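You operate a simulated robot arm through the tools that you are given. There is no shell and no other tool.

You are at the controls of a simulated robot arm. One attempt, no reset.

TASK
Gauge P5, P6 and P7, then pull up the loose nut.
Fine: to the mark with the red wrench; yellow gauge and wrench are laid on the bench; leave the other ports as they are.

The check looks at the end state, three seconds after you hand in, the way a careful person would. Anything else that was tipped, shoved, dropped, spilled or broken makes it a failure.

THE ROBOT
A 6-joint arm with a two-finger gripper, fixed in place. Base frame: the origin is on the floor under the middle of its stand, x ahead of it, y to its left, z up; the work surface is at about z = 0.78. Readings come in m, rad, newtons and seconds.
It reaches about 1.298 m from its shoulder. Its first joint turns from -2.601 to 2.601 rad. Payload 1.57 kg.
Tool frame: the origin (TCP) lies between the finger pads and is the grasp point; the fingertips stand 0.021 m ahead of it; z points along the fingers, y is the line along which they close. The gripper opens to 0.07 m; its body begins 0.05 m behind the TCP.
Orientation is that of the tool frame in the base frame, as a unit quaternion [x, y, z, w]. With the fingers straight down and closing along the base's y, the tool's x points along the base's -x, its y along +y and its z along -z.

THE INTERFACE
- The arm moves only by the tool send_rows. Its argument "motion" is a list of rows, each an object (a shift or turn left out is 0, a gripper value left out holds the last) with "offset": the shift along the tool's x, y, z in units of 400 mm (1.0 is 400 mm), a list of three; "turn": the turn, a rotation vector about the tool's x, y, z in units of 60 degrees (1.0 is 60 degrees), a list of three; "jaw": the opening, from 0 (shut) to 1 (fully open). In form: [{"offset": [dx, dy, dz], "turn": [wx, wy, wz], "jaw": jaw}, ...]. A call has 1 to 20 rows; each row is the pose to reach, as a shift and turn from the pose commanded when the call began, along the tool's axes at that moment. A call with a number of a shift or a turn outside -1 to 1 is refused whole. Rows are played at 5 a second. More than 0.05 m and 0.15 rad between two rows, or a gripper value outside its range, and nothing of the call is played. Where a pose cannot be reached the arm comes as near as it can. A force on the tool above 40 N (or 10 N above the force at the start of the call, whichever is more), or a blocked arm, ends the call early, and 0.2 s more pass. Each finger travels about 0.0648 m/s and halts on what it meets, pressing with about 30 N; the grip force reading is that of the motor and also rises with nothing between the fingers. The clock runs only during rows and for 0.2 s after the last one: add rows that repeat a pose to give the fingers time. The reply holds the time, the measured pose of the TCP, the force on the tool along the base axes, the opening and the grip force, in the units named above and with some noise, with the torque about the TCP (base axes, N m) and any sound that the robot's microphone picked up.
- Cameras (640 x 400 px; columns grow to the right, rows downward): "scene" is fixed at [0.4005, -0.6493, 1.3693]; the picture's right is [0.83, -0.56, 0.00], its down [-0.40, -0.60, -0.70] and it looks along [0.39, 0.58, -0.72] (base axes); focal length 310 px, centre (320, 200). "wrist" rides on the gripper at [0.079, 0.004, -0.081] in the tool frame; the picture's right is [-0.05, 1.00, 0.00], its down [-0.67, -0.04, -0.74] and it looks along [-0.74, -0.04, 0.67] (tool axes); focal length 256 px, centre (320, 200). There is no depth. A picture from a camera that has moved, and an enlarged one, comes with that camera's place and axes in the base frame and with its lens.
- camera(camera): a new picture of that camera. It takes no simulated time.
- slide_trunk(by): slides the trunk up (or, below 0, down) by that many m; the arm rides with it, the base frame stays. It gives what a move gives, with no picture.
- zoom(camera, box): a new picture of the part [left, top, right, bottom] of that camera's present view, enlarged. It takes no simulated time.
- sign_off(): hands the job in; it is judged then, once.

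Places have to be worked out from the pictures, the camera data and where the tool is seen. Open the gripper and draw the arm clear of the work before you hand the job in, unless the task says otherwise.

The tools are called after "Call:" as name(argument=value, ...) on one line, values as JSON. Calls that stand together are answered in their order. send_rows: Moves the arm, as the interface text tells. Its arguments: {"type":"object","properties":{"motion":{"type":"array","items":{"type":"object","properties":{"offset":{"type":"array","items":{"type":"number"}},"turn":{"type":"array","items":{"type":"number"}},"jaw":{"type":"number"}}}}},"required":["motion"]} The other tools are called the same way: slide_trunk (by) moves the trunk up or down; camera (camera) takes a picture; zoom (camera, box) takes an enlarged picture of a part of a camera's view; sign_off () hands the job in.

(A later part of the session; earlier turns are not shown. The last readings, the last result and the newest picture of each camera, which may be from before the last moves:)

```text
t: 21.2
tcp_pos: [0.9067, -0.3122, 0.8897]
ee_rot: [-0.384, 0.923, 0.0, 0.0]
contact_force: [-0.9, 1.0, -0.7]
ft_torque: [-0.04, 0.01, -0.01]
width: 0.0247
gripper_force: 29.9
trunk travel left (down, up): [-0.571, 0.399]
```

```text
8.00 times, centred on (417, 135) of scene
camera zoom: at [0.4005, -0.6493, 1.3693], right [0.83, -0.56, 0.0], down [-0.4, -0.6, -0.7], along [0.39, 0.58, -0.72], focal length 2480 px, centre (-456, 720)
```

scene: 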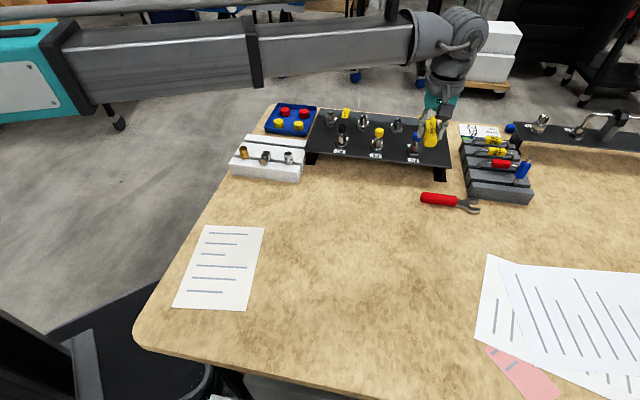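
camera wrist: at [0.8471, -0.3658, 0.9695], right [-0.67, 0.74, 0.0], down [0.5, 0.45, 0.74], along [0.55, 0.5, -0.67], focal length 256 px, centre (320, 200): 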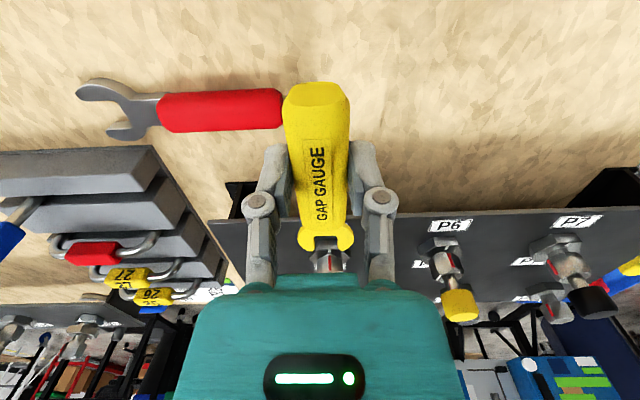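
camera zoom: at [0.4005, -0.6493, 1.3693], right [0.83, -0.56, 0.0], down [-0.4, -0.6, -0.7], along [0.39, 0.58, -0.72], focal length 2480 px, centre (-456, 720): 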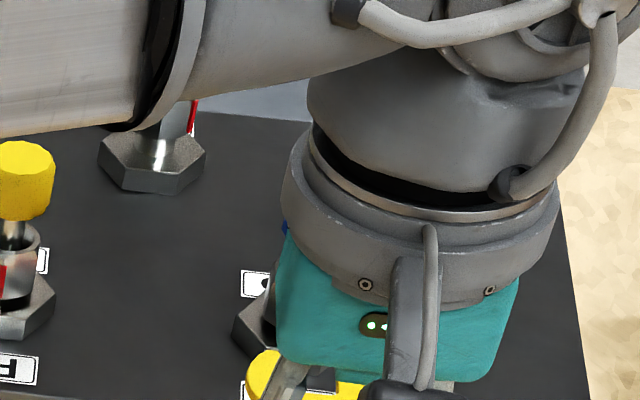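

From this view the fork mouth (≈16.7 mm wide, tips 91 mm ahead of the TCP) is 2 mm off P5's axis laterally; P5's nut underside is only ≈2 mm above the hex. I shift 1.8 mm sideways, move 25 mm in, and look again.

Call:
send_rows(motion=[{"offset": [-0.02, 0.0045, 0]}, {"offset": [-0.04, 0.0045, 0]}, {"offset": [-0.0625, 0.0045, 0]}])

Call:
zoom(camera="wrist", box=[260, 200, 380, 275])

Call:
zoom(camera="scene", box=[395, 120, 443, 150])

```text
t: 22.0
tcp_pos: [0.9229, -0.2928, 0.8893]
ee_rot: [-0.384, 0.923, 0.0, 0.0]
contact_force: [0.9, -0.4, -1.2]
ft_torque: [0.01, -0.01, 0.03]
width: 0.0248
gripper_force: 29.7
trunk travel left (down, up): [-0.571, 0.399]
```

```text
5.33 times, centred on (320, 238) of wrist
camera zoom: at [0.8638, -0.3465, 0.9694], right [-0.67, 0.74, 0.0], down [0.5, 0.45, 0.74], along [0.55, 0.5, -0.67], focal length 1365 px, centre (320, 0)
```

zoom: 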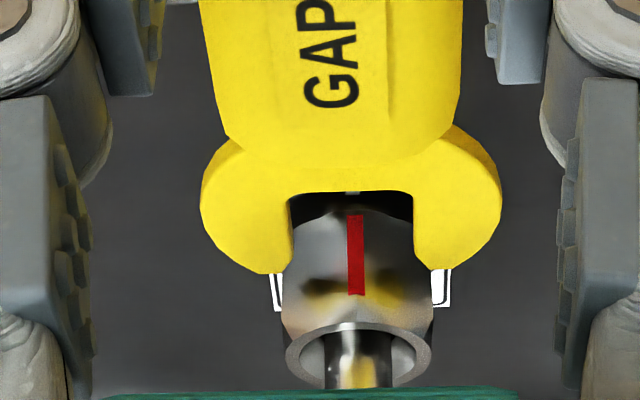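

```text
13.33 times, centred on (419, 135) of scene
camera zoom: at [0.4005, -0.6493, 1.3693], right [0.83, -0.56, 0.0], down [-0.4, -0.6, -0.7], along [0.39, 0.58, -0.72], focal length 4134 px, centre (-1000, 1067)
```

zoom: 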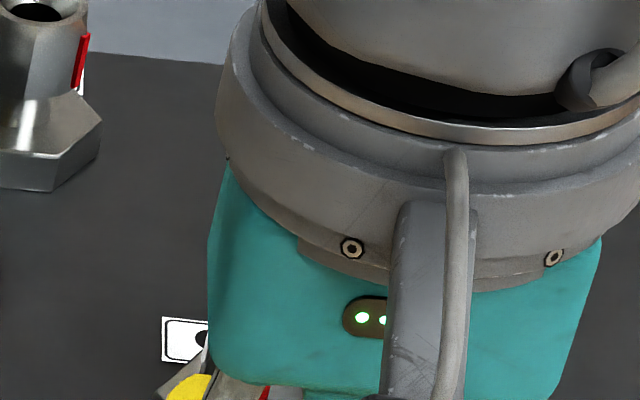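

Laterally the fork and nut are now aligned. I go 6 mm further so the tips are above the hex's rim but clear of the nut, then start lowering.

Call:
send_rows(motion=[{"offset": [-0.0075, 0, 0]}, {"offset": [-0.015, 0, 0]}])

Call:
slide_trunk(by=-0.01)

Call:
zoom(camera="wrist", box=[260, 200, 380, 275])

```text
t: 22.6
tcp_pos: [0.9262, -0.2889, 0.8885]
ee_rot: [-0.383, 0.924, 0.0, -0.001]
contact_force: [-2.6, -2.1, -1.1]
ft_torque: [-0.1, 0.08, -0.02]
width: 0.0248
gripper_force: 30.1
trunk travel left (down, up): [-0.571, 0.399]
```

```text
t: 23.2
tcp_pos: [0.9275, -0.2894, 0.8789]
ee_rot: [-0.383, 0.924, 0.0, 0.0]
contact_force: [-3.7, -4.0, -0.7]
ft_torque: [-0.11, 0.1, -0.01]
width: 0.0248
gripper_force: 30.2
trunk travel left (down, up): [-0.561, 0.409]
```

```text
5.33 times, centred on (320, 238) of wrist
camera zoom: at [0.8676, -0.3428, 0.9595], right [-0.67, 0.74, 0.0], down [0.5, 0.45, 0.74], along [0.55, 0.5, -0.67], focal length 1365 px, centre (320, 0)
```

zoom: 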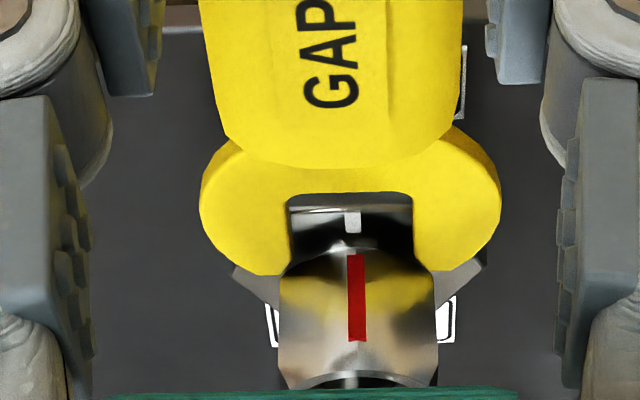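

The force reading (about 5 N back toward me) shows the tips already touch the nut's sides, so P5's axis is ≈99 mm ahead of the TCP, i.e. about (0.9965, −0.2205). I back off 4 mm and lower gently to find the hex's top face.

Call:
send_rows(motion=[{"offset": [0.005, 0, 0]}, {"offset": [0.01, 0, 0]}])

Call:
slide_trunk(by=-0.003)

Call:
slide_trunk(by=-0.0005)

Call:
zoom(camera="wrist", box=[290, 225, 350, 262])

```text
t: 23.8
tcp_pos: [0.9252, -0.292, 0.8783]
ee_rot: [-0.383, 0.924, -0.001, 0.0]
contact_force: [-0.4, 0.0, 0.5]
ft_torque: [0.03, -0.03, 0.05]
width: 0.0247
gripper_force: 29.7
trunk travel left (down, up): [-0.561, 0.409]
```

```text
t: 24.3
tcp_pos: [0.9235, -0.2918, 0.8766]
ee_rot: [-0.383, 0.924, 0.0, 0.0]
contact_force: [2.0, 1.3, 7.2]
ft_torque: [0.5, -0.51, -0.08]
width: 0.025
gripper_force: 30.4
trunk travel left (down, up): [-0.558, 0.412]
```

```text
t: 24.8
tcp_pos: [0.9248, -0.2904, 0.8761]
ee_rot: [-0.384, 0.923, 0.001, 0.0]
contact_force: [1.3, 0.8, 8.8]
ft_torque: [0.55, -0.59, -0.03]
width: 0.0249
gripper_force: 29.5
trunk travel left (down, up): [-0.557, 0.413]
```

```text
10.67 times, centred on (320, 244) of wrist
camera zoom: at [0.8647, -0.3449, 0.9566], right [-0.67, 0.74, 0.0], down [0.5, 0.45, 0.75], along [0.55, 0.5, -0.67], focal length 2730 px, centre (320, -264)
```

zoom: 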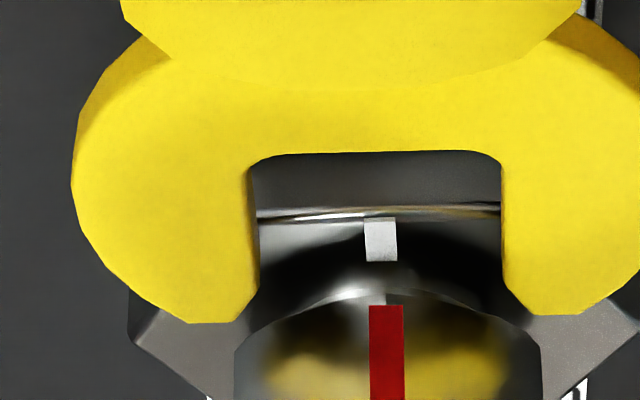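

Contact found: about 7–9 N upward at TCP z≈0.8757. I ease the trunk up 1.5 mm to unload the fork and see where the force vanishes.

Call:
slide_trunk(by=0.001)

Call:
slide_trunk(by=0.0005)

Call:
zoom(camera="wrist", box=[260, 200, 380, 275])

```text
t: 25.3
tcp_pos: [0.9236, -0.2914, 0.8757]
ee_rot: [-0.383, 0.924, 0.0, -0.001]
contact_force: [-0.2, -0.4, -0.7]
ft_torque: [-0.03, 0.01, 0.0]
width: 0.0248
gripper_force: 30.0
trunk travel left (down, up): [-0.558, 0.412]
```

```text
t: 25.8
tcp_pos: [0.9243, -0.292, 0.8775]
ee_rot: [-0.384, 0.923, 0.0, 0.0]
contact_force: [0.6, -0.5, -0.3]
ft_torque: [0.05, 0.0, -0.03]
width: 0.0249
gripper_force: 30.5
trunk travel left (down, up): [-0.559, 0.411]
```

```text
5.33 times, centred on (320, 238) of wrist
camera zoom: at [0.8652, -0.3452, 0.9574], right [-0.67, 0.74, 0.0], down [0.5, 0.45, 0.74], along [0.55, 0.5, -0.67], focal length 1365 px, centre (320, 0)
```

zoom: 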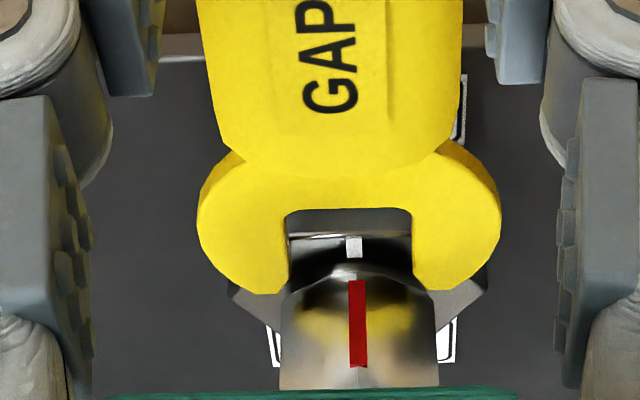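

The press pitched the gauge ~2° nose-up in the grip (its tips sit ~3.4 mm higher than before), so the hex top is really near z≈0.8545. I raise 3 mm and tilt the hand by the same 2.15° so the fork is level again.

Call:
slide_trunk(by=0.003)

Call:
send_rows(motion=[{"turn": [0, 0.018, 0]}, {"turn": [0, 0.0358, 0]}])

Call:
zoom(camera="wrist", box=[260, 200, 380, 275])

```text
t: 26.4
tcp_pos: [0.9253, -0.2923, 0.8801]
ee_rot: [-0.384, 0.924, -0.001, 0.0]
contact_force: [-0.2, -0.5, -1.1]
ft_torque: [0.03, -0.01, 0.0]
width: 0.0246
gripper_force: 29.6
trunk travel left (down, up): [-0.562, 0.408]
```

```text
t: 27.0
tcp_pos: [0.9251, -0.2916, 0.8799]
ee_rot: [-0.383, 0.924, -0.007, -0.017]
contact_force: [0.5, 0.0, -1.0]
ft_torque: [0.02, 0.01, -0.03]
width: 0.0249
gripper_force: 30.4
trunk travel left (down, up): [-0.562, 0.408]
```

```text
5.33 times, centred on (320, 238) of wrist
camera zoom: at [0.8675, -0.3429, 0.9634], right [-0.67, 0.74, 0.0], down [0.52, 0.47, 0.72], along [0.54, 0.48, -0.69], focal length 1365 px, centre (320, 0)
```

zoom: 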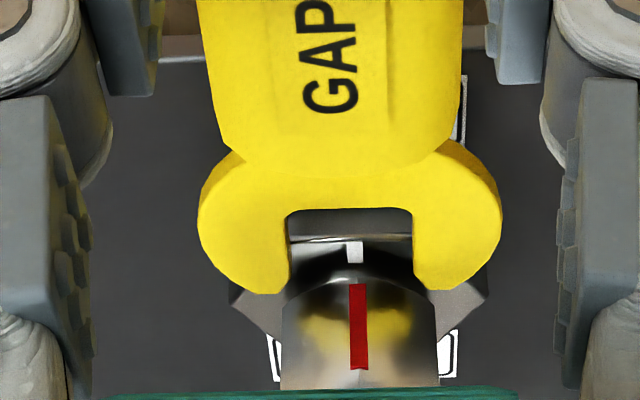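

Fork is level again at an estimated bottom height of ≈0.856. I creep down 0.5 mm at a time watching for the first trace of contact.

Call:
slide_trunk(by=-0.0005)

Call:
zoom(camera="wrist", box=[290, 225, 350, 262])

```text
t: 27.5
tcp_pos: [0.9252, -0.2916, 0.8795]
ee_rot: [-0.384, 0.923, -0.008, -0.017]
contact_force: [0.6, -0.2, -1.3]
ft_torque: [-0.01, 0.0, -0.02]
width: 0.0245
gripper_force: 30.0
trunk travel left (down, up): [-0.561, 0.409]
```

```text
10.67 times, centred on (320, 244) of wrist
camera zoom: at [0.8675, -0.3429, 0.9629], right [-0.67, 0.74, 0.0], down [0.52, 0.47, 0.72], along [0.54, 0.48, -0.69], focal length 2730 px, centre (320, -264)
```

zoom: 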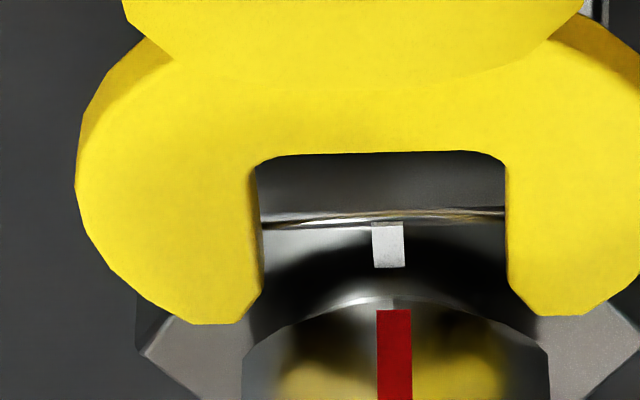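

No contact yet; down another half millimetre.

Call:
slide_trunk(by=-0.0005)

```text
t: 28.0
tcp_pos: [0.9244, -0.2908, 0.8798]
ee_rot: [-0.382, 0.924, -0.007, -0.017]
contact_force: [0.0, 0.2, 2.5]
ft_torque: [0.16, -0.25, -0.06]
width: 0.0252
gripper_force: 29.8
trunk travel left (down, up): [-0.561, 0.409]
```

First touch of the hex at TCP z≈0.8787 (2.5 N). I rise 0.5 mm so the fork just skims above the hex and push it gently toward the gap of P5.

Call:
slide_trunk(by=0.0005)

Call:
send_rows(motion=[{"offset": [-0.0025, 0, 0]}, {"offset": [-0.005, 0, 0]}, {"offset": [-0.0075, 0, 0]}, {"offset": [-0.01, 0, 0]}])

Call:
zoom(camera="wrist", box=[260, 200, 380, 275])

```text
t: 28.5
tcp_pos: [0.9256, -0.2911, 0.8797]
ee_rot: [-0.383, 0.924, -0.008, -0.018]
contact_force: [-0.2, 0.1, -1.7]
ft_torque: [0.0, 0.01, 0.02]
width: 0.0247
gripper_force: 30.1
trunk travel left (down, up): [-0.561, 0.409]
```

```text
t: 29.5
tcp_pos: [0.9265, -0.2889, 0.8805]
ee_rot: [-0.383, 0.924, -0.008, -0.017]
contact_force: [-2.5, -1.7, -0.5]
ft_torque: [-0.04, 0.03, 0.04]
width: 0.0249
gripper_force: 30.1
trunk travel left (down, up): [-0.561, 0.409]
```

```text
5.33 times, centred on (320, 238) of wrist
camera zoom: at [0.8701, -0.3402, 0.9631], right [-0.67, 0.74, 0.0], down [0.52, 0.47, 0.72], along [0.54, 0.48, -0.7], focal length 1365 px, centre (320, 0)
```

zoom: 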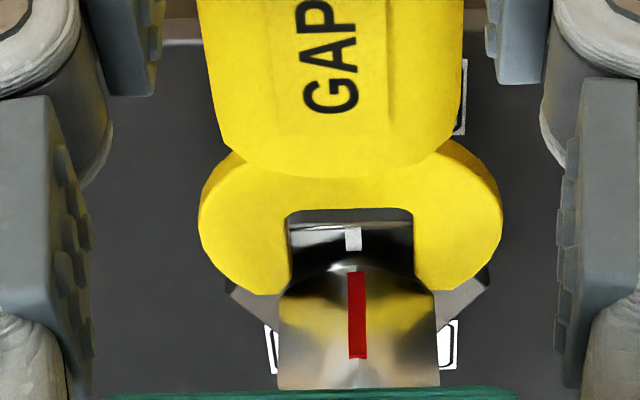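

The fork has met resistance (≈3 N) at the nut's edge on P5. I push one more millimetre to confirm it's a firm no-go rather than a snag.

Call:
send_rows(motion=[{"offset": [-0.00125, 0, 0]}, {"offset": [-0.0025, 0, 0]}, {"offset": [-0.00375, 0, 0]}, {"offset": [-0.00375, 0, 0]}])

Call:
zoom(camera="wrist", box=[260, 200, 380, 275])

```text
t: 30.5
tcp_pos: [0.9283, -0.2885, 0.8803]
ee_rot: [-0.383, 0.924, -0.007, -0.018]
contact_force: [-11.4, -10.4, -4.0]
ft_torque: [-0.4, 0.42, 0.04]
width: 0.0248
gripper_force: 29.5
trunk travel left (down, up): [-0.561, 0.409]
```

```text
5.33 times, centred on (320, 238) of wrist
camera zoom: at [0.8703, -0.3401, 0.9634], right [-0.67, 0.74, 0.0], down [0.52, 0.47, 0.72], along [0.54, 0.48, -0.7], focal length 1365 px, centre (320, 0)
```

zoom: 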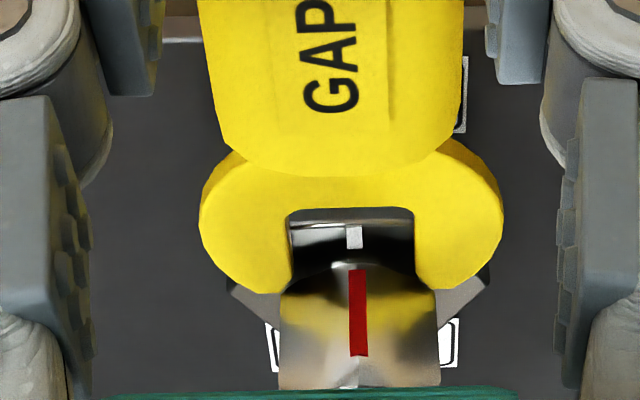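

P5 is a clear no-go: 15 N with no further travel. I back off 20 mm and slide sideways 101 mm to stand in front of P6 at the same height.

Call:
send_rows(motion=[{"offset": [0.02, 0, 0.0007]}, {"offset": [0.05, 0, 0.0019]}, {"offset": [0.05, 0.064, 0.0019]}, {"offset": [0.05, 0.127, 0.0019]}, {"offset": [0.05, 0.191, 0.0019]}, {"offset": [0.05, 0.2535, 0.0019]}])

Call:
zoom(camera="wrist", box=[260, 200, 380, 275])

Call:
zoom(camera="scene", box=[398, 128, 430, 160])

```text
t: 31.9
tcp_pos: [0.8421, -0.2305, 0.8792]
ee_rot: [-0.383, 0.924, -0.008, -0.016]
contact_force: [-0.3, 0.2, -0.3]
ft_torque: [0.02, 0.01, 0.03]
width: 0.0249
gripper_force: 30.0
trunk travel left (down, up): [-0.561, 0.409]
```

```text
5.33 times, centred on (320, 238) of wrist
camera zoom: at [0.785, -0.2815, 0.963], right [-0.67, 0.74, 0.0], down [0.52, 0.47, 0.72], along [0.54, 0.48, -0.69], focal length 1365 px, centre (320, 0)
```

zoom: 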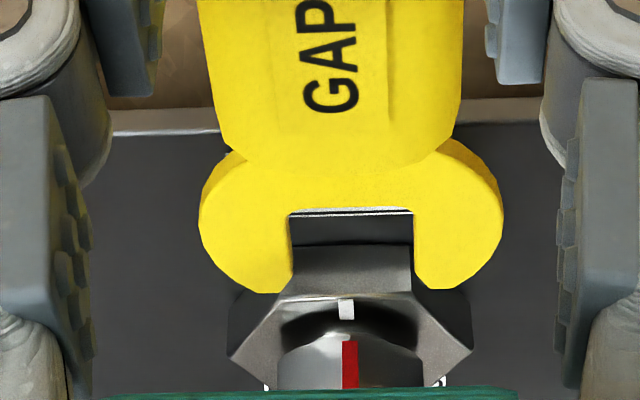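

```text
12.50 times, centred on (414, 144) of scene
camera zoom: at [0.4005, -0.6493, 1.3693], right [0.83, -0.56, 0.0], down [-0.4, -0.6, -0.7], along [0.39, 0.58, -0.72], focal length 3875 px, centre (-855, 900)
```

zoom: 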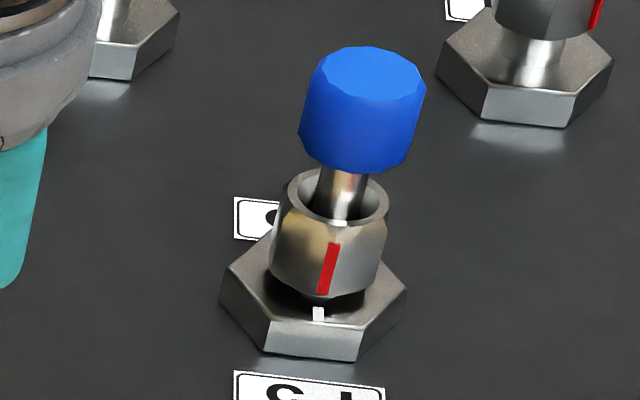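

P5 is untouched. Now P6 is 1.5 mm off to one side; I correct that and move 14 mm in.

Call:
send_rows(motion=[{"offset": [-0.0117, -0.0037, -0.0004]}, {"offset": [-0.0233, -0.0037, -0.0009]}, {"offset": [-0.035, -0.0037, -0.0013]}, {"offset": [-0.035, -0.0037, -0.0013]}])

Call:
zoom(camera="wrist", box=[260, 200, 380, 275])

```text
t: 32.9
tcp_pos: [0.8523, -0.2216, 0.8787]
ee_rot: [-0.384, 0.923, -0.008, -0.017]
contact_force: [0.4, 0.1, 0.2]
ft_torque: [0.01, -0.02, -0.02]
width: 0.025
gripper_force: 30.0
trunk travel left (down, up): [-0.561, 0.409]
```

```text
5.33 times, centred on (320, 238) of wrist
camera zoom: at [0.7964, -0.2729, 0.963], right [-0.67, 0.74, 0.0], down [0.52, 0.47, 0.72], along [0.54, 0.48, -0.69], focal length 1365 px, centre (320, 0)
```

zoom: 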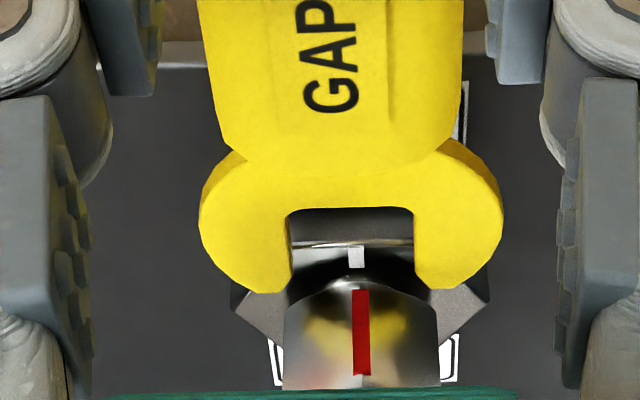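

Aligned within a millimetre and free of contact. I push the fork gently toward P6's gap in 1 mm steps.

Call:
send_rows(motion=[{"offset": [-0.0025, 0.0015, -0.0001]}, {"offset": [-0.005, 0.0015, -0.0002]}, {"offset": [-0.0075, 0.0015, -0.0003]}, {"offset": [-0.01, 0.0015, -0.0004]}, {"offset": [-0.0125, 0.0015, -0.0005]}, {"offset": [-0.015, 0.0015, -0.0006]}])

Call:
zoom(camera="wrist", box=[260, 200, 380, 275])

```text
t: 34.3
tcp_pos: [0.8567, -0.2182, 0.8795]
ee_rot: [-0.382, 0.924, -0.007, -0.018]
contact_force: [-6.3, -6.6, -1.1]
ft_torque: [-0.2, 0.21, -0.16]
width: 0.0247
gripper_force: 30.8
trunk travel left (down, up): [-0.561, 0.409]
```

```text
5.33 times, centred on (320, 238) of wrist
camera zoom: at [0.7993, -0.2692, 0.9633], right [-0.67, 0.74, 0.0], down [0.52, 0.47, 0.72], along [0.54, 0.48, -0.7], focal length 1365 px, centre (320, 0)
```

zoom: 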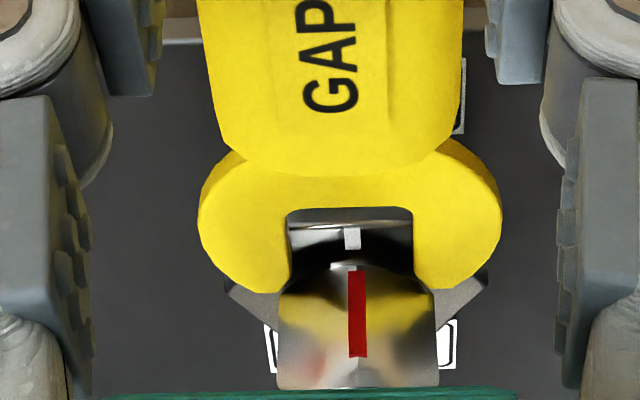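

P6 is also a no-go (9 N, stopped at the same depth as P5). I back off 20 mm and slide 100 mm across to P7.

Call:
send_rows(motion=[{"offset": [0.02, 0, 0.0007]}, {"offset": [0.05, 0, 0.0019]}, {"offset": [0.05, 0.063, 0.0019]}, {"offset": [0.05, 0.126, 0.0019]}, {"offset": [0.05, 0.189, 0.0019]}, {"offset": [0.05, 0.251, 0.0019]}, {"offset": [0.05, 0.251, 0.0019]}])

Call:
zoom(camera="wrist", box=[260, 200, 380, 275])

Call:
camera(camera="scene")

```text
t: 35.9
tcp_pos: [0.7712, -0.1597, 0.8803]
ee_rot: [-0.383, 0.924, -0.008, -0.018]
contact_force: [-0.5, 0.2, -0.8]
ft_torque: [0.01, 0.0, 0.0]
width: 0.0251
gripper_force: 30.3
trunk travel left (down, up): [-0.561, 0.409]
```

```text
5.33 times, centred on (320, 238) of wrist
camera zoom: at [0.7146, -0.2103, 0.9631], right [-0.67, 0.74, 0.0], down [0.52, 0.47, 0.72], along [0.54, 0.48, -0.69], focal length 1365 px, centre (320, 0)
```

zoom: 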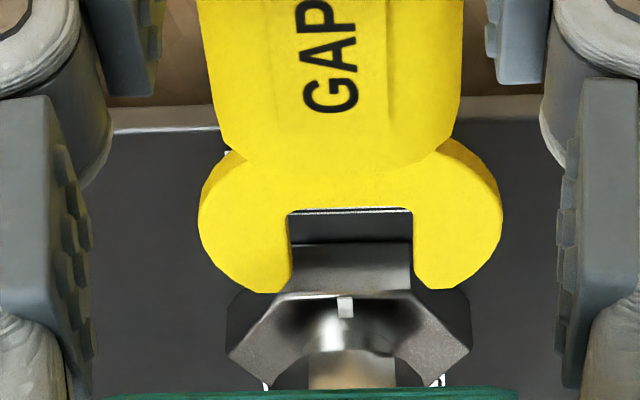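

```text
taken
```

scene: 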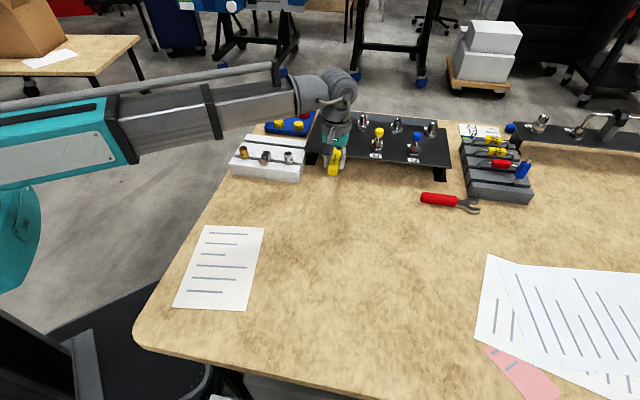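

P7's gap is visibly larger — bright neck showing between hex and nut. I nudge 0.9 mm sideways and advance 14 mm first.

Call:
send_rows(motion=[{"offset": [-0.0117, -0.0023, -0.0004]}, {"offset": [-0.0233, -0.0023, -0.0009]}, {"offset": [-0.035, -0.0023, -0.0013]}, {"offset": [-0.035, -0.0023, -0.0013]}])

Call:
zoom(camera="wrist", box=[260, 200, 380, 275])

```text
t: 36.9
tcp_pos: [0.782, -0.1508, 0.88]
ee_rot: [-0.385, 0.923, -0.007, -0.018]
contact_force: [0.0, 0.1, -0.2]
ft_torque: [0.01, -0.02, -0.01]
width: 0.0249
gripper_force: 29.9
trunk travel left (down, up): [-0.561, 0.409]
```

```text
5.33 times, centred on (320, 238) of wrist
camera zoom: at [0.7255, -0.202, 0.963], right [-0.67, 0.74, 0.0], down [0.52, 0.47, 0.72], along [0.54, 0.48, -0.69], focal length 1365 px, centre (320, 0)
```

zoom: 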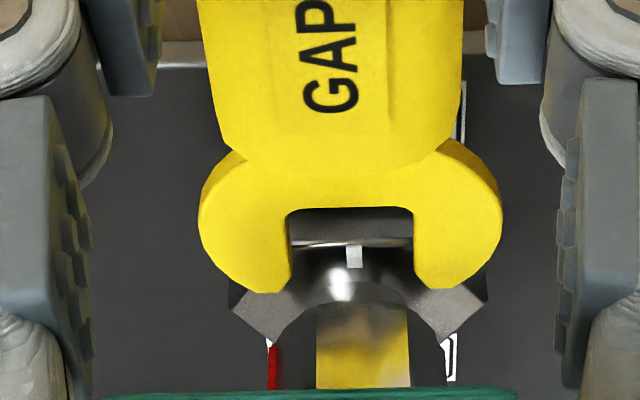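

Aligned, and the fork's plane looks below the nut's underside here. I continue in small steps to see if it enters.

Call:
send_rows(motion=[{"offset": [-0.004, 0.0005, -0.0002]}, {"offset": [-0.008, 0.0005, -0.0003]}, {"offset": [-0.012, 0.0005, -0.0005]}, {"offset": [-0.016, 0.0005, -0.0006]}, {"offset": [-0.02, 0.0005, -0.0008]}, {"offset": [-0.024, 0.0005, -0.0009]}])

Call:
zoom(camera="wrist", box=[260, 200, 380, 275])

```text
t: 38.3
tcp_pos: [0.7892, -0.1432, 0.8791]
ee_rot: [-0.383, 0.924, -0.008, -0.018]
contact_force: [0.1, 1.1, -0.5]
ft_torque: [0.01, -0.03, -0.02]
width: 0.0249
gripper_force: 29.8
trunk travel left (down, up): [-0.561, 0.409]
```

```text
5.33 times, centred on (320, 238) of wrist
camera zoom: at [0.7319, -0.195, 0.963], right [-0.67, 0.74, 0.0], down [0.52, 0.47, 0.72], along [0.54, 0.48, -0.69], focal length 1365 px, centre (320, 0)
```

zoom: 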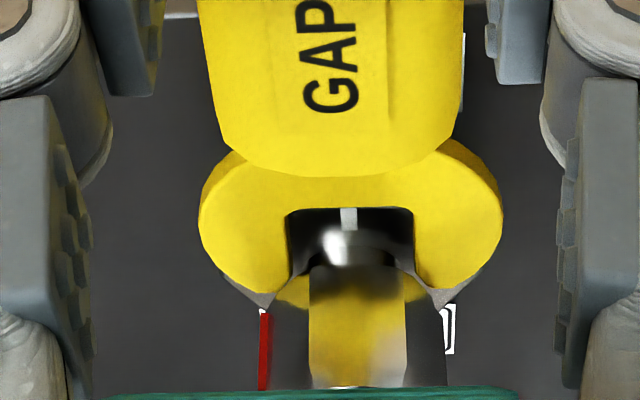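

No resistance — the fork is already 5 mm deeper than it could go on P5/P6 and is sliding under P7's nut. I keep going until it's around the neck.

Call:
send_rows(motion=[{"offset": [-0.005, 0, -0.0002]}, {"offset": [-0.01, 0, -0.0004]}, {"offset": [-0.015, 0, -0.0006]}, {"offset": [-0.02, 0, -0.0008]}, {"offset": [-0.025, 0, -0.0009]}, {"offset": [-0.0275, 0, -0.001]}])

Call:
zoom(camera="wrist", box=[260, 200, 380, 275])

Call:
zoom(camera="scene", box=[318, 110, 366, 150])

```text
t: 39.7
tcp_pos: [0.796, -0.1366, 0.8789]
ee_rot: [-0.383, 0.923, -0.008, -0.018]
contact_force: [-0.9, -0.4, 0.3]
ft_torque: [-0.01, -0.02, -0.01]
width: 0.0249
gripper_force: 30.1
trunk travel left (down, up): [-0.561, 0.409]
```

```text
5.33 times, centred on (320, 238) of wrist
camera zoom: at [0.74, -0.1873, 0.963], right [-0.67, 0.74, 0.0], down [0.52, 0.47, 0.72], along [0.54, 0.48, -0.69], focal length 1365 px, centre (320, 0)
```

zoom: 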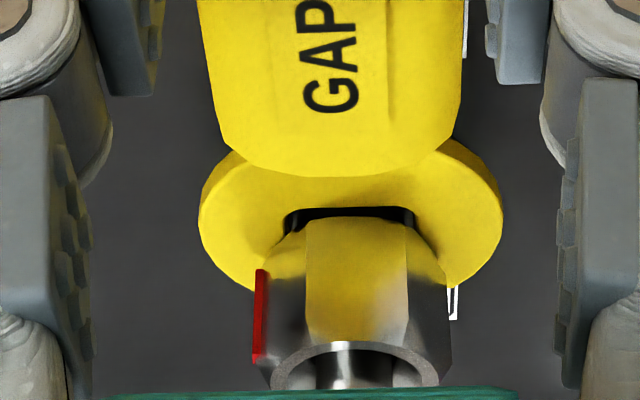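

```text
10.00 times, centred on (342, 130) of scene
camera zoom: at [0.4005, -0.6493, 1.3693], right [0.83, -0.56, 0.0], down [-0.4, -0.6, -0.7], along [0.39, 0.58, -0.72], focal length 3100 px, centre (100, 900)
```

zoom: 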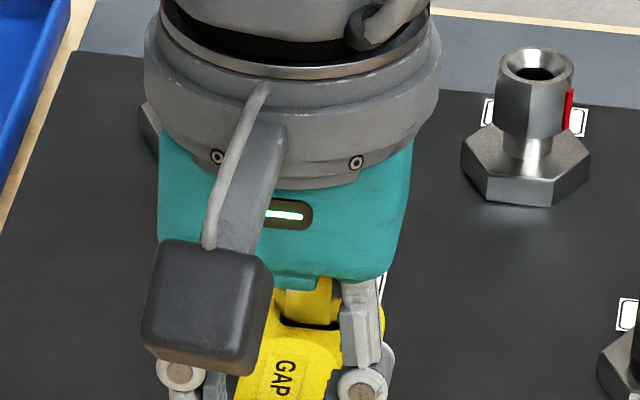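

The fork has slid fully under P7's nut with no force: P7 is the loose one. I go 3 mm more so the neck is well inside the mouth, as a proper "go" reading.

Call:
send_rows(motion=[{"offset": [-0.0025, 0, -0.0001]}, {"offset": [-0.005, 0, -0.0002]}, {"offset": [-0.0075, 0, -0.0003]}, {"offset": [-0.0075, 0, -0.0003]}])

Call:
zoom(camera="wrist", box=[260, 200, 380, 275])

```text
t: 40.7
tcp_pos: [0.8004, -0.1335, 0.8791]
ee_rot: [-0.383, 0.923, -0.007, -0.018]
contact_force: [-0.2, -0.3, -1.2]
ft_torque: [0.02, -0.03, -0.04]
width: 0.0248
gripper_force: 30.5
trunk travel left (down, up): [-0.561, 0.409]
```

```text
5.33 times, centred on (320, 238) of wrist
camera zoom: at [0.742, -0.185, 0.963], right [-0.67, 0.74, 0.0], down [0.52, 0.47, 0.72], along [0.54, 0.48, -0.69], focal length 1365 px, centre (320, 0)
```

zoom: 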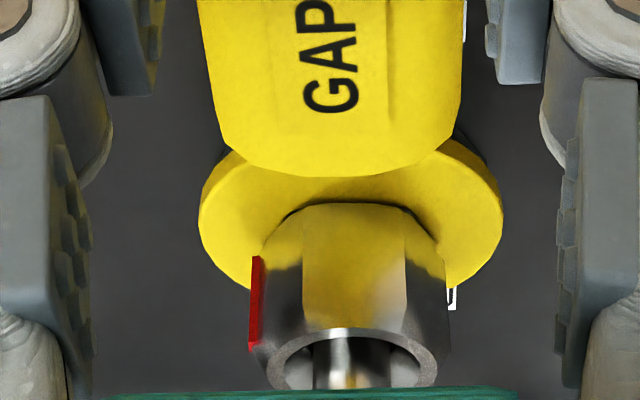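

Gauging done: P5 and P6 no-go, P7 go (loose). I withdraw the gauge straight back and then over the open bench in front, toward about (0.70, −0.29).

Call:
send_rows(motion=[{"offset": [0.02, 0, 0.0008]}, {"offset": [0.05, 0, 0.0019]}, {"offset": [0.1, 0, 0.0038]}, {"offset": [0.15, 0, 0.0056]}, {"offset": [0.25, -0.034, 0.0094]}, {"offset": [0.35, -0.068, 0.0131]}, {"offset": [0.45, -0.1017, 0.0169]}, {"offset": [0.45, -0.1017, 0.0169]}])

Call:
camera(camera="wrist")

Call:
camera(camera="scene")

```text
t: 42.5
tcp_pos: [0.7021, -0.292, 0.8794]
ee_rot: [-0.383, 0.923, -0.007, -0.018]
contact_force: [-0.1, -0.2, -0.2]
ft_torque: [-0.04, -0.02, -0.02]
width: 0.0247
gripper_force: 30.4
trunk travel left (down, up): [-0.561, 0.409]
```

```text
taken
camera wrist: at [0.6447, -0.3428, 0.963], right [-0.67, 0.74, 0.0], down [0.51, 0.47, 0.72], along [0.54, 0.48, -0.69], focal length 256 px, centre (320, 200)
```

wrist: 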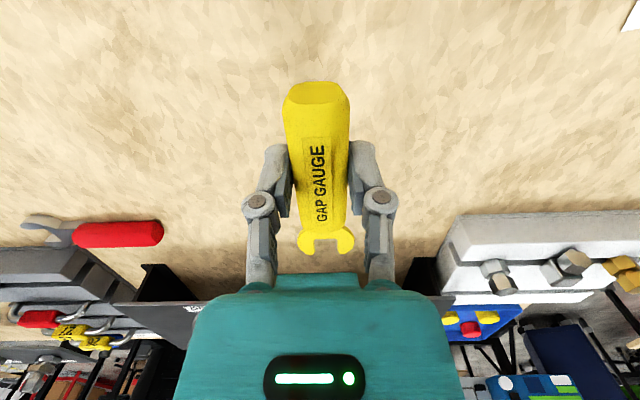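

```text
taken
```

scene: 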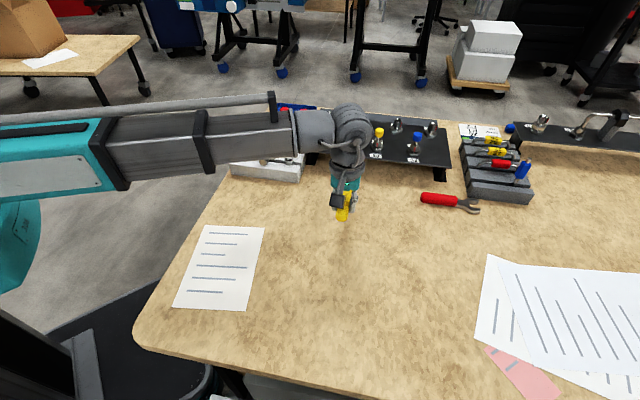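

Only bare bench lies beneath. I lower the gauge most of the way, then feel for the bench.

Call:
slide_trunk(by=-0.073)

Call:
slide_trunk(by=-0.001)

Call:
slide_trunk(by=-0.001)

Call:
zoom(camera="scene", box=[310, 180, 390, 230])

```text
t: 43.6
tcp_pos: [0.7015, -0.291, 0.8067]
ee_rot: [-0.383, 0.924, -0.008, -0.018]
contact_force: [-1.3, 0.0, -1.2]
ft_torque: [-0.02, 0.02, -0.02]
width: 0.025
gripper_force: 30.0
trunk travel left (down, up): [-0.488, 0.482]
```

```text
t: 44.1
tcp_pos: [0.7025, -0.2908, 0.8054]
ee_rot: [-0.383, 0.923, -0.007, -0.017]
contact_force: [-0.6, -0.8, -1.0]
ft_torque: [-0.01, 0.01, 0.03]
width: 0.0252
gripper_force: 29.6
trunk travel left (down, up): [-0.487, 0.483]
```

```text
t: 44.6
tcp_pos: [0.7014, -0.2912, 0.8046]
ee_rot: [-0.383, 0.924, -0.007, -0.018]
contact_force: [-0.2, -0.4, -0.6]
ft_torque: [0.03, -0.01, -0.05]
width: 0.0249
gripper_force: 29.8
trunk travel left (down, up): [-0.486, 0.484]
```

```text
8.00 times, centred on (350, 205) of scene
camera zoom: at [0.4005, -0.6493, 1.3693], right [0.83, -0.56, 0.0], down [-0.4, -0.6, -0.7], along [0.39, 0.58, -0.72], focal length 2480 px, centre (80, 160)
```

zoom: 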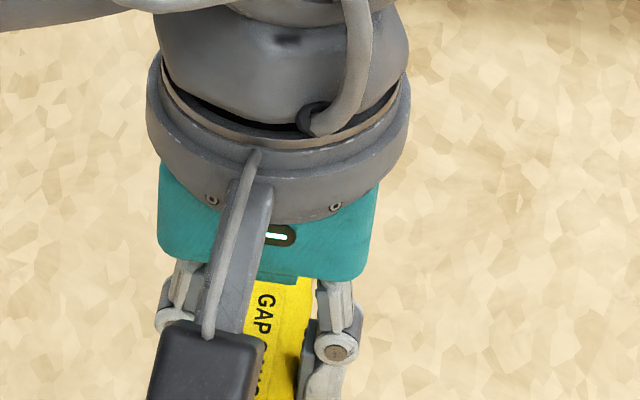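

Still no contact at TCP z≈0.804; the gauge should be within a millimetre of the bench. Down half a millimetre more, twice.

Call:
slide_trunk(by=-0.0005)

Call:
slide_trunk(by=-0.0005)

```text
t: 45.1
tcp_pos: [0.7013, -0.2919, 0.8054]
ee_rot: [-0.384, 0.923, -0.006, -0.016]
contact_force: [0.2, 0.2, 3.7]
ft_torque: [0.29, -0.32, -0.06]
width: 0.0249
gripper_force: 29.9
trunk travel left (down, up): [-0.486, 0.484]
```

```text
t: 45.6
tcp_pos: [0.702, -0.2913, 0.8042]
ee_rot: [-0.383, 0.923, -0.007, -0.016]
contact_force: [1.6, -1.0, 6.7]
ft_torque: [0.49, -0.53, -0.07]
width: 0.0245
gripper_force: 30.1
trunk travel left (down, up): [-0.485, 0.485]
```

The fork end touches the bench (≈7 N). I open the fingers to release it, then raise clear and look.

Call:
send_rows(motion=[{"jaw": 0.45}, {"jaw": 0.65}, {"jaw": 0.65}, {"jaw": 0.65}])

Call:
slide_trunk(by=0.08)

Call:
camera(camera="wrist")

Call:
camera(camera="scene")

```text
t: 46.6
tcp_pos: [0.7022, -0.2904, 0.8036]
ee_rot: [-0.383, 0.924, -0.006, -0.018]
contact_force: [0.4, -0.6, -1.5]
ft_torque: [0.04, 0.01, -0.01]
width: 0.0455
gripper_force: 0.0
trunk travel left (down, up): [-0.485, 0.485]
```

```text
t: 47.8
tcp_pos: [0.7024, -0.2905, 0.8841]
ee_rot: [-0.384, 0.923, -0.007, -0.018]
contact_force: [0.1, -0.8, 0.6]
ft_torque: [0.02, 0.0, 0.02]
width: 0.0455
gripper_force: 0.1
trunk travel left (down, up): [-0.565, 0.405]
```

```text
taken
camera wrist: at [0.645, -0.3422, 0.967], right [-0.67, 0.74, 0.0], down [0.52, 0.47, 0.72], along [0.54, 0.48, -0.69], focal length 256 px, centre (320, 200)
```

wrist: 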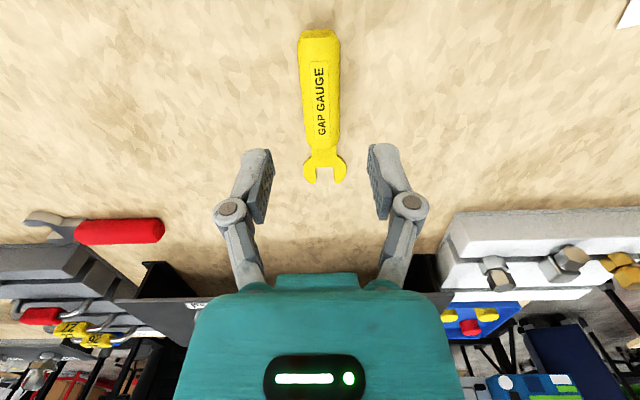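

```text
taken
```

scene: 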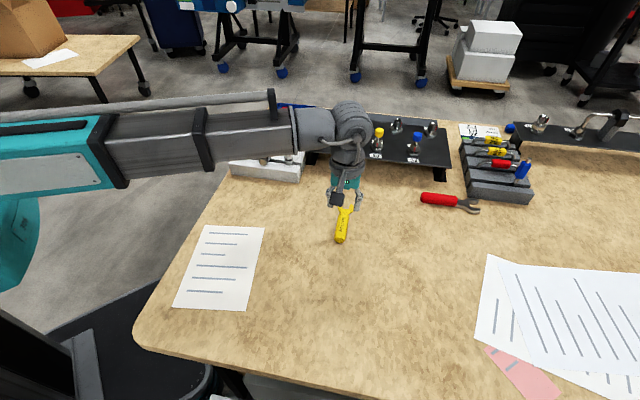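

The gauge lies flat on open bench. I straighten the hand, raise it 50 mm, and then turn and travel toward the red wrench.

Call:
slide_trunk(by=0.05)

Call:
send_rows(motion=[{"turn": [0, -0.018, 0]}, {"turn": [0, -0.0358, 0]}])

Call:
zoom(camera="scene", box=[415, 182, 487, 222])

```text
t: 48.7
tcp_pos: [0.7023, -0.2899, 0.9331]
ee_rot: [-0.383, 0.924, -0.007, -0.017]
contact_force: [-0.1, -0.9, 0.0]
ft_torque: [0.0, 0.06, 0.01]
width: 0.0454
gripper_force: 0.1
trunk travel left (down, up): [-0.615, 0.355]
```

```text
t: 49.3
tcp_pos: [0.7017, -0.2912, 0.9333]
ee_rot: [-0.383, 0.924, 0.0, 0.0]
contact_force: [-0.7, 0.0, -1.3]
ft_torque: [0.0, 0.01, -0.02]
width: 0.0456
gripper_force: 0.1
trunk travel left (down, up): [-0.615, 0.355]
```

```text
8.89 times, centred on (451, 202) of scene
camera zoom: at [0.4005, -0.6493, 1.3693], right [0.83, -0.56, 0.0], down [-0.4, -0.6, -0.7], along [0.39, 0.58, -0.72], focal length 2756 px, centre (-844, 182)
```

zoom: 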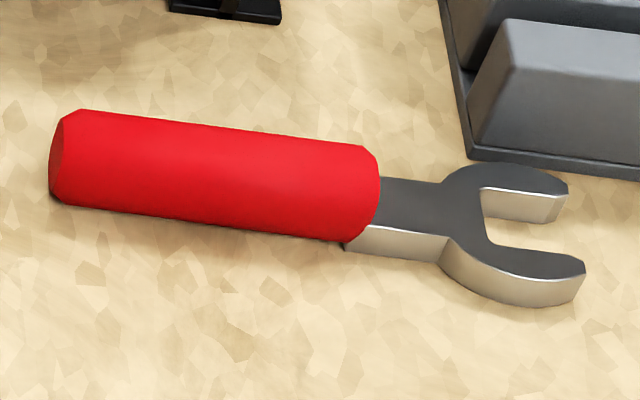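

The wrench's handle middle is near (0.972, −0.354), pointing along ≈315°, with a plate about 10 mm thick. I turn the hand ~90° and travel to stand just behind it.

Call:
send_rows(motion=[{"offset": [-0.0304, -0.0366, 0], "turn": [0, 0, 0.125]}, {"offset": [-0.0608, -0.0732, 0], "turn": [0, 0, 0.2495]}, {"offset": [-0.0912, -0.1098, 0], "turn": [0, 0, 0.374]}, {"offset": [-0.1217, -0.1463, 0], "turn": [0, 0, 0.499]}, {"offset": [-0.1521, -0.1829, 0], "turn": [0, 0, 0.6237]}, {"offset": [-0.1825, -0.2195, 0], "turn": [0, 0, 0.7485]}])

Call:
send_rows(motion=[{"offset": [-0.0473, -0.0044, 0], "turn": [0, 0, 0.125]}, {"offset": [-0.0947, -0.0088, 0], "turn": [0, 0, 0.2495]}, {"offset": [-0.142, -0.0132, 0], "turn": [0, 0, 0.374]}, {"offset": [-0.1893, -0.0175, 0], "turn": [0, 0, 0.499]}, {"offset": [-0.2367, -0.0219, 0], "turn": [0, 0, 0.6237]}, {"offset": [-0.284, -0.0263, 0], "turn": [0, 0, 0.7485]}])

Call:
camera(camera="wrist")

```text
t: 50.7
tcp_pos: [0.817, -0.3016, 0.934]
ee_rot: [-0.001, 1.0, 0.0, 0.0]
contact_force: [0.0, -0.4, 0.9]
ft_torque: [0.01, 0.02, -0.01]
width: 0.0453
gripper_force: 0.0
trunk travel left (down, up): [-0.615, 0.355]
```

```text
t: 52.1
tcp_pos: [0.9303, -0.312, 0.9338]
ee_rot: [0.382, 0.924, 0.0, 0.0]
contact_force: [0.5, -0.1, -0.1]
ft_torque: [0.04, 0.01, 0.03]
width: 0.0455
gripper_force: 0.0
trunk travel left (down, up): [-0.615, 0.355]
```

```text
taken
camera wrist: at [0.8766, -0.2525, 1.0139], right [0.74, 0.67, 0.0], down [0.45, -0.5, 0.74], along [0.5, -0.55, -0.67], focal length 256 px, centre (320, 200)
```

wrist: 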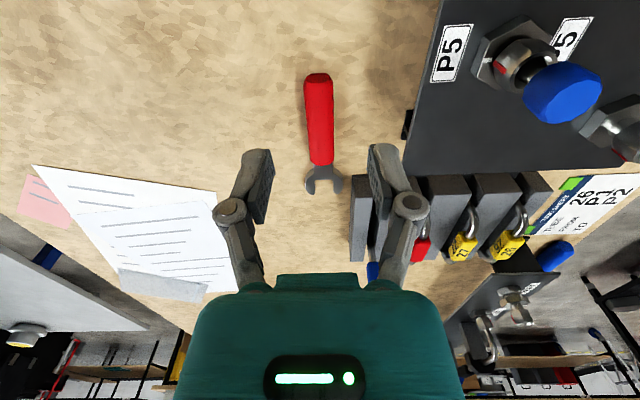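

The wrench is directly ahead. I zoom to measure its axis, mouth and thickness from here.

Call:
zoom(camera="wrist", box=[270, 65, 370, 205])

Call:
zoom(camera="wrist", box=[295, 155, 351, 200])

```text
2.86 times, centred on (320, 135) of wrist
camera zoom: at [0.8766, -0.2525, 1.0139], right [0.74, 0.67, 0.0], down [0.45, -0.5, 0.74], along [0.5, -0.55, -0.67], focal length 731 px, centre (320, 386)
```

zoom: 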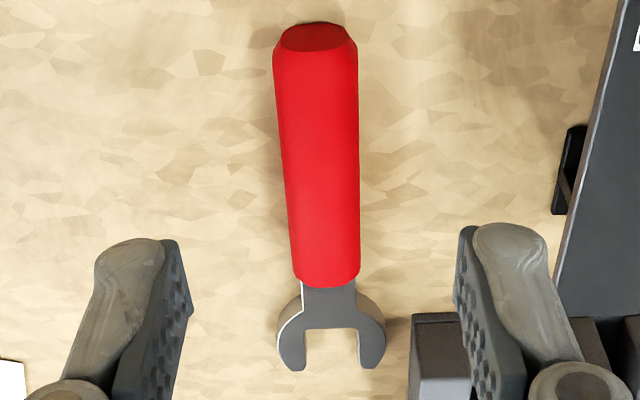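

```text
8.89 times, centred on (323, 178) of wrist
camera zoom: at [0.8766, -0.2525, 1.0139], right [0.74, 0.67, 0.0], down [0.45, -0.5, 0.74], along [0.5, -0.55, -0.67], focal length 2276 px, centre (293, 400)
```

zoom: 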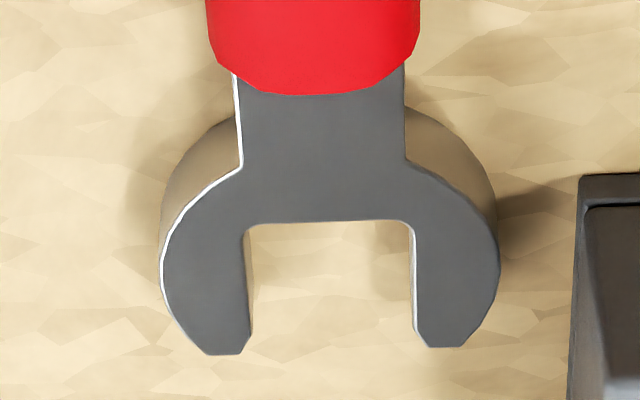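

The wrench's handle is parallel to the hand at y≈−3 mm, its mouth is ≈23 mm wide and 25 mm deep, ~77 mm from the spot I'll grip. I move over the handle and lower partway to check alignment.

Call:
send_rows(motion=[{"offset": [-0.0475, -0.0025, 0], "jaw": 0.64}, {"offset": [-0.095, -0.005, 0], "jaw": 0.64}, {"offset": [-0.1425, -0.0075, 0], "jaw": 0.64}])

Call:
slide_trunk(by=-0.09)

Call:
camera(camera="wrist")

Call:
zoom(camera="scene", box=[395, 160, 491, 220])

```text
t: 52.9
tcp_pos: [0.9684, -0.3522, 0.9338]
ee_rot: [0.381, 0.924, 0.0, -0.001]
contact_force: [-0.3, -1.3, -0.5]
ft_torque: [0.0, -0.02, 0.01]
width: 0.045
gripper_force: 0.0
trunk travel left (down, up): [-0.615, 0.355]
```

```text
t: 54.1
tcp_pos: [0.9691, -0.354, 0.8435]
ee_rot: [0.381, 0.925, 0.0, 0.0]
contact_force: [-0.3, 1.0, 0.9]
ft_torque: [0.0, 0.01, 0.04]
width: 0.0449
gripper_force: 0.1
trunk travel left (down, up): [-0.525, 0.445]
```

```text
taken
camera wrist: at [0.9141, -0.2945, 0.924], right [0.74, 0.67, 0.0], down [0.45, -0.49, 0.74], along [0.5, -0.55, -0.67], focal length 256 px, centre (320, 200)
```

wrist: 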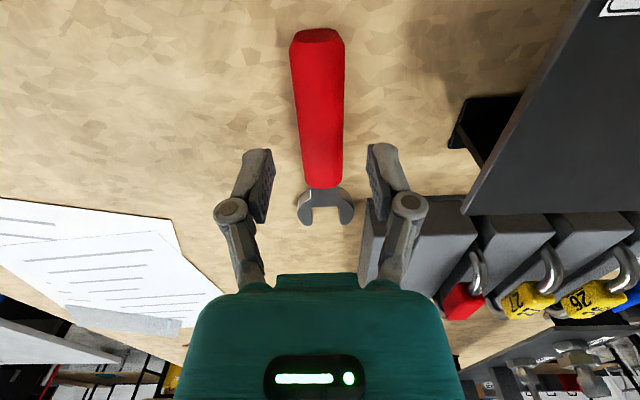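

```text
6.67 times, centred on (443, 190) of scene
camera zoom: at [0.4005, -0.6493, 1.3693], right [0.83, -0.56, 0.0], down [-0.4, -0.6, -0.7], along [0.39, 0.58, -0.72], focal length 2067 px, centre (-500, 267)
```

zoom: 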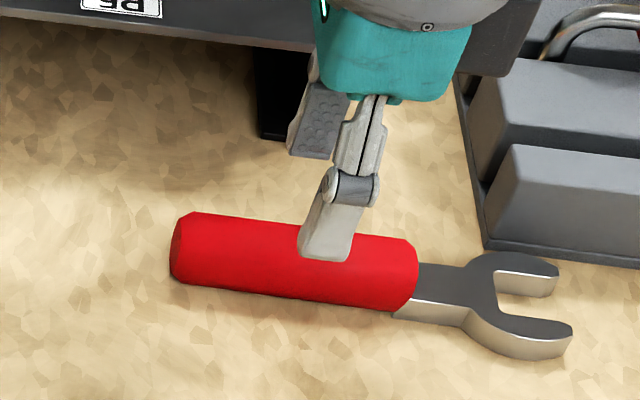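

Centred over the handle. I lower to grasp height.

Call:
slide_trunk(by=-0.0395)

Call:
send_rows(motion=[{"jaw": 0.3}, {"jaw": 0.0}, {"jaw": 0.0}, {"jaw": 0.0}])

Call:
zoom(camera="scene", box=[395, 160, 491, 220])

```text
t: 55.0
tcp_pos: [0.968, -0.3536, 0.8048]
ee_rot: [0.381, 0.924, 0.0, 0.0]
contact_force: [0.3, 1.1, -0.6]
ft_torque: [0.0, -0.03, -0.01]
width: 0.0446
gripper_force: 0.0
trunk travel left (down, up): [-0.486, 0.484]
```

```text
t: 56.0
tcp_pos: [0.9665, -0.3539, 0.8042]
ee_rot: [0.381, 0.924, 0.0, 0.0]
contact_force: [1.9, 0.8, 3.5]
ft_torque: [0.05, 0.01, 0.0]
width: 0.025
gripper_force: 30.2
trunk travel left (down, up): [-0.486, 0.484]
```

```text
6.67 times, centred on (443, 190) of scene
camera zoom: at [0.4005, -0.6493, 1.3693], right [0.83, -0.56, 0.0], down [-0.4, -0.6, -0.7], along [0.39, 0.58, -0.72], focal length 2067 px, centre (-500, 267)
```

zoom: 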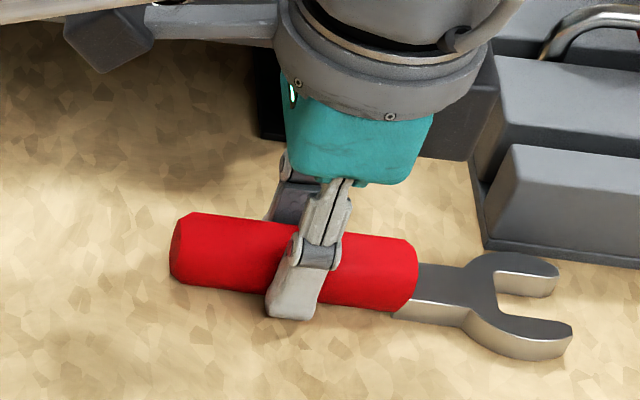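

The wrench is firmly gripped. I lift it 0.18 m so it clears all the caps before swinging round.

Call:
slide_trunk(by=0.18)

Call:
camera(camera="wrist")

Call:
zoom(camera="wrist", box=[260, 200, 380, 275])

```text
t: 58.0
tcp_pos: [0.9689, -0.3527, 0.9839]
ee_rot: [0.381, 0.925, 0.001, -0.001]
contact_force: [0.2, 0.2, -0.9]
ft_torque: [0.06, 0.01, 0.0]
width: 0.0252
gripper_force: 30.1
trunk travel left (down, up): [-0.666, 0.304]
```

```text
taken
camera wrist: at [0.9144, -0.2945, 1.0642], right [0.74, 0.67, 0.0], down [0.45, -0.49, 0.74], along [0.5, -0.55, -0.67], focal length 256 px, centre (320, 200)
```

wrist: 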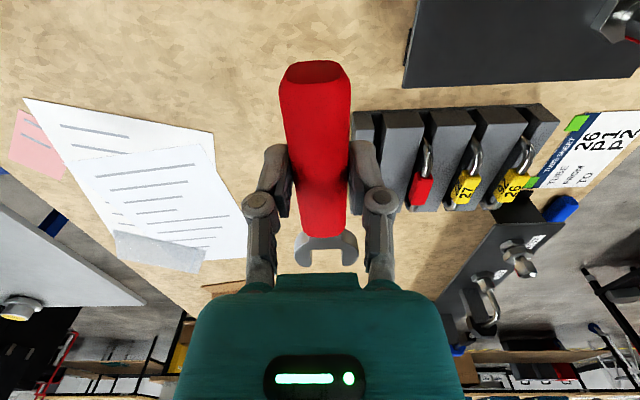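

```text
5.33 times, centred on (320, 238) of wrist
camera zoom: at [0.9144, -0.2945, 1.0642], right [0.74, 0.67, 0.0], down [0.45, -0.49, 0.74], along [0.5, -0.55, -0.67], focal length 1365 px, centre (320, 0)
```

zoom: 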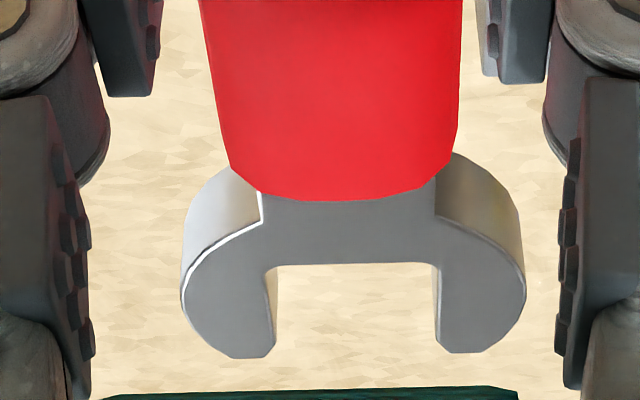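

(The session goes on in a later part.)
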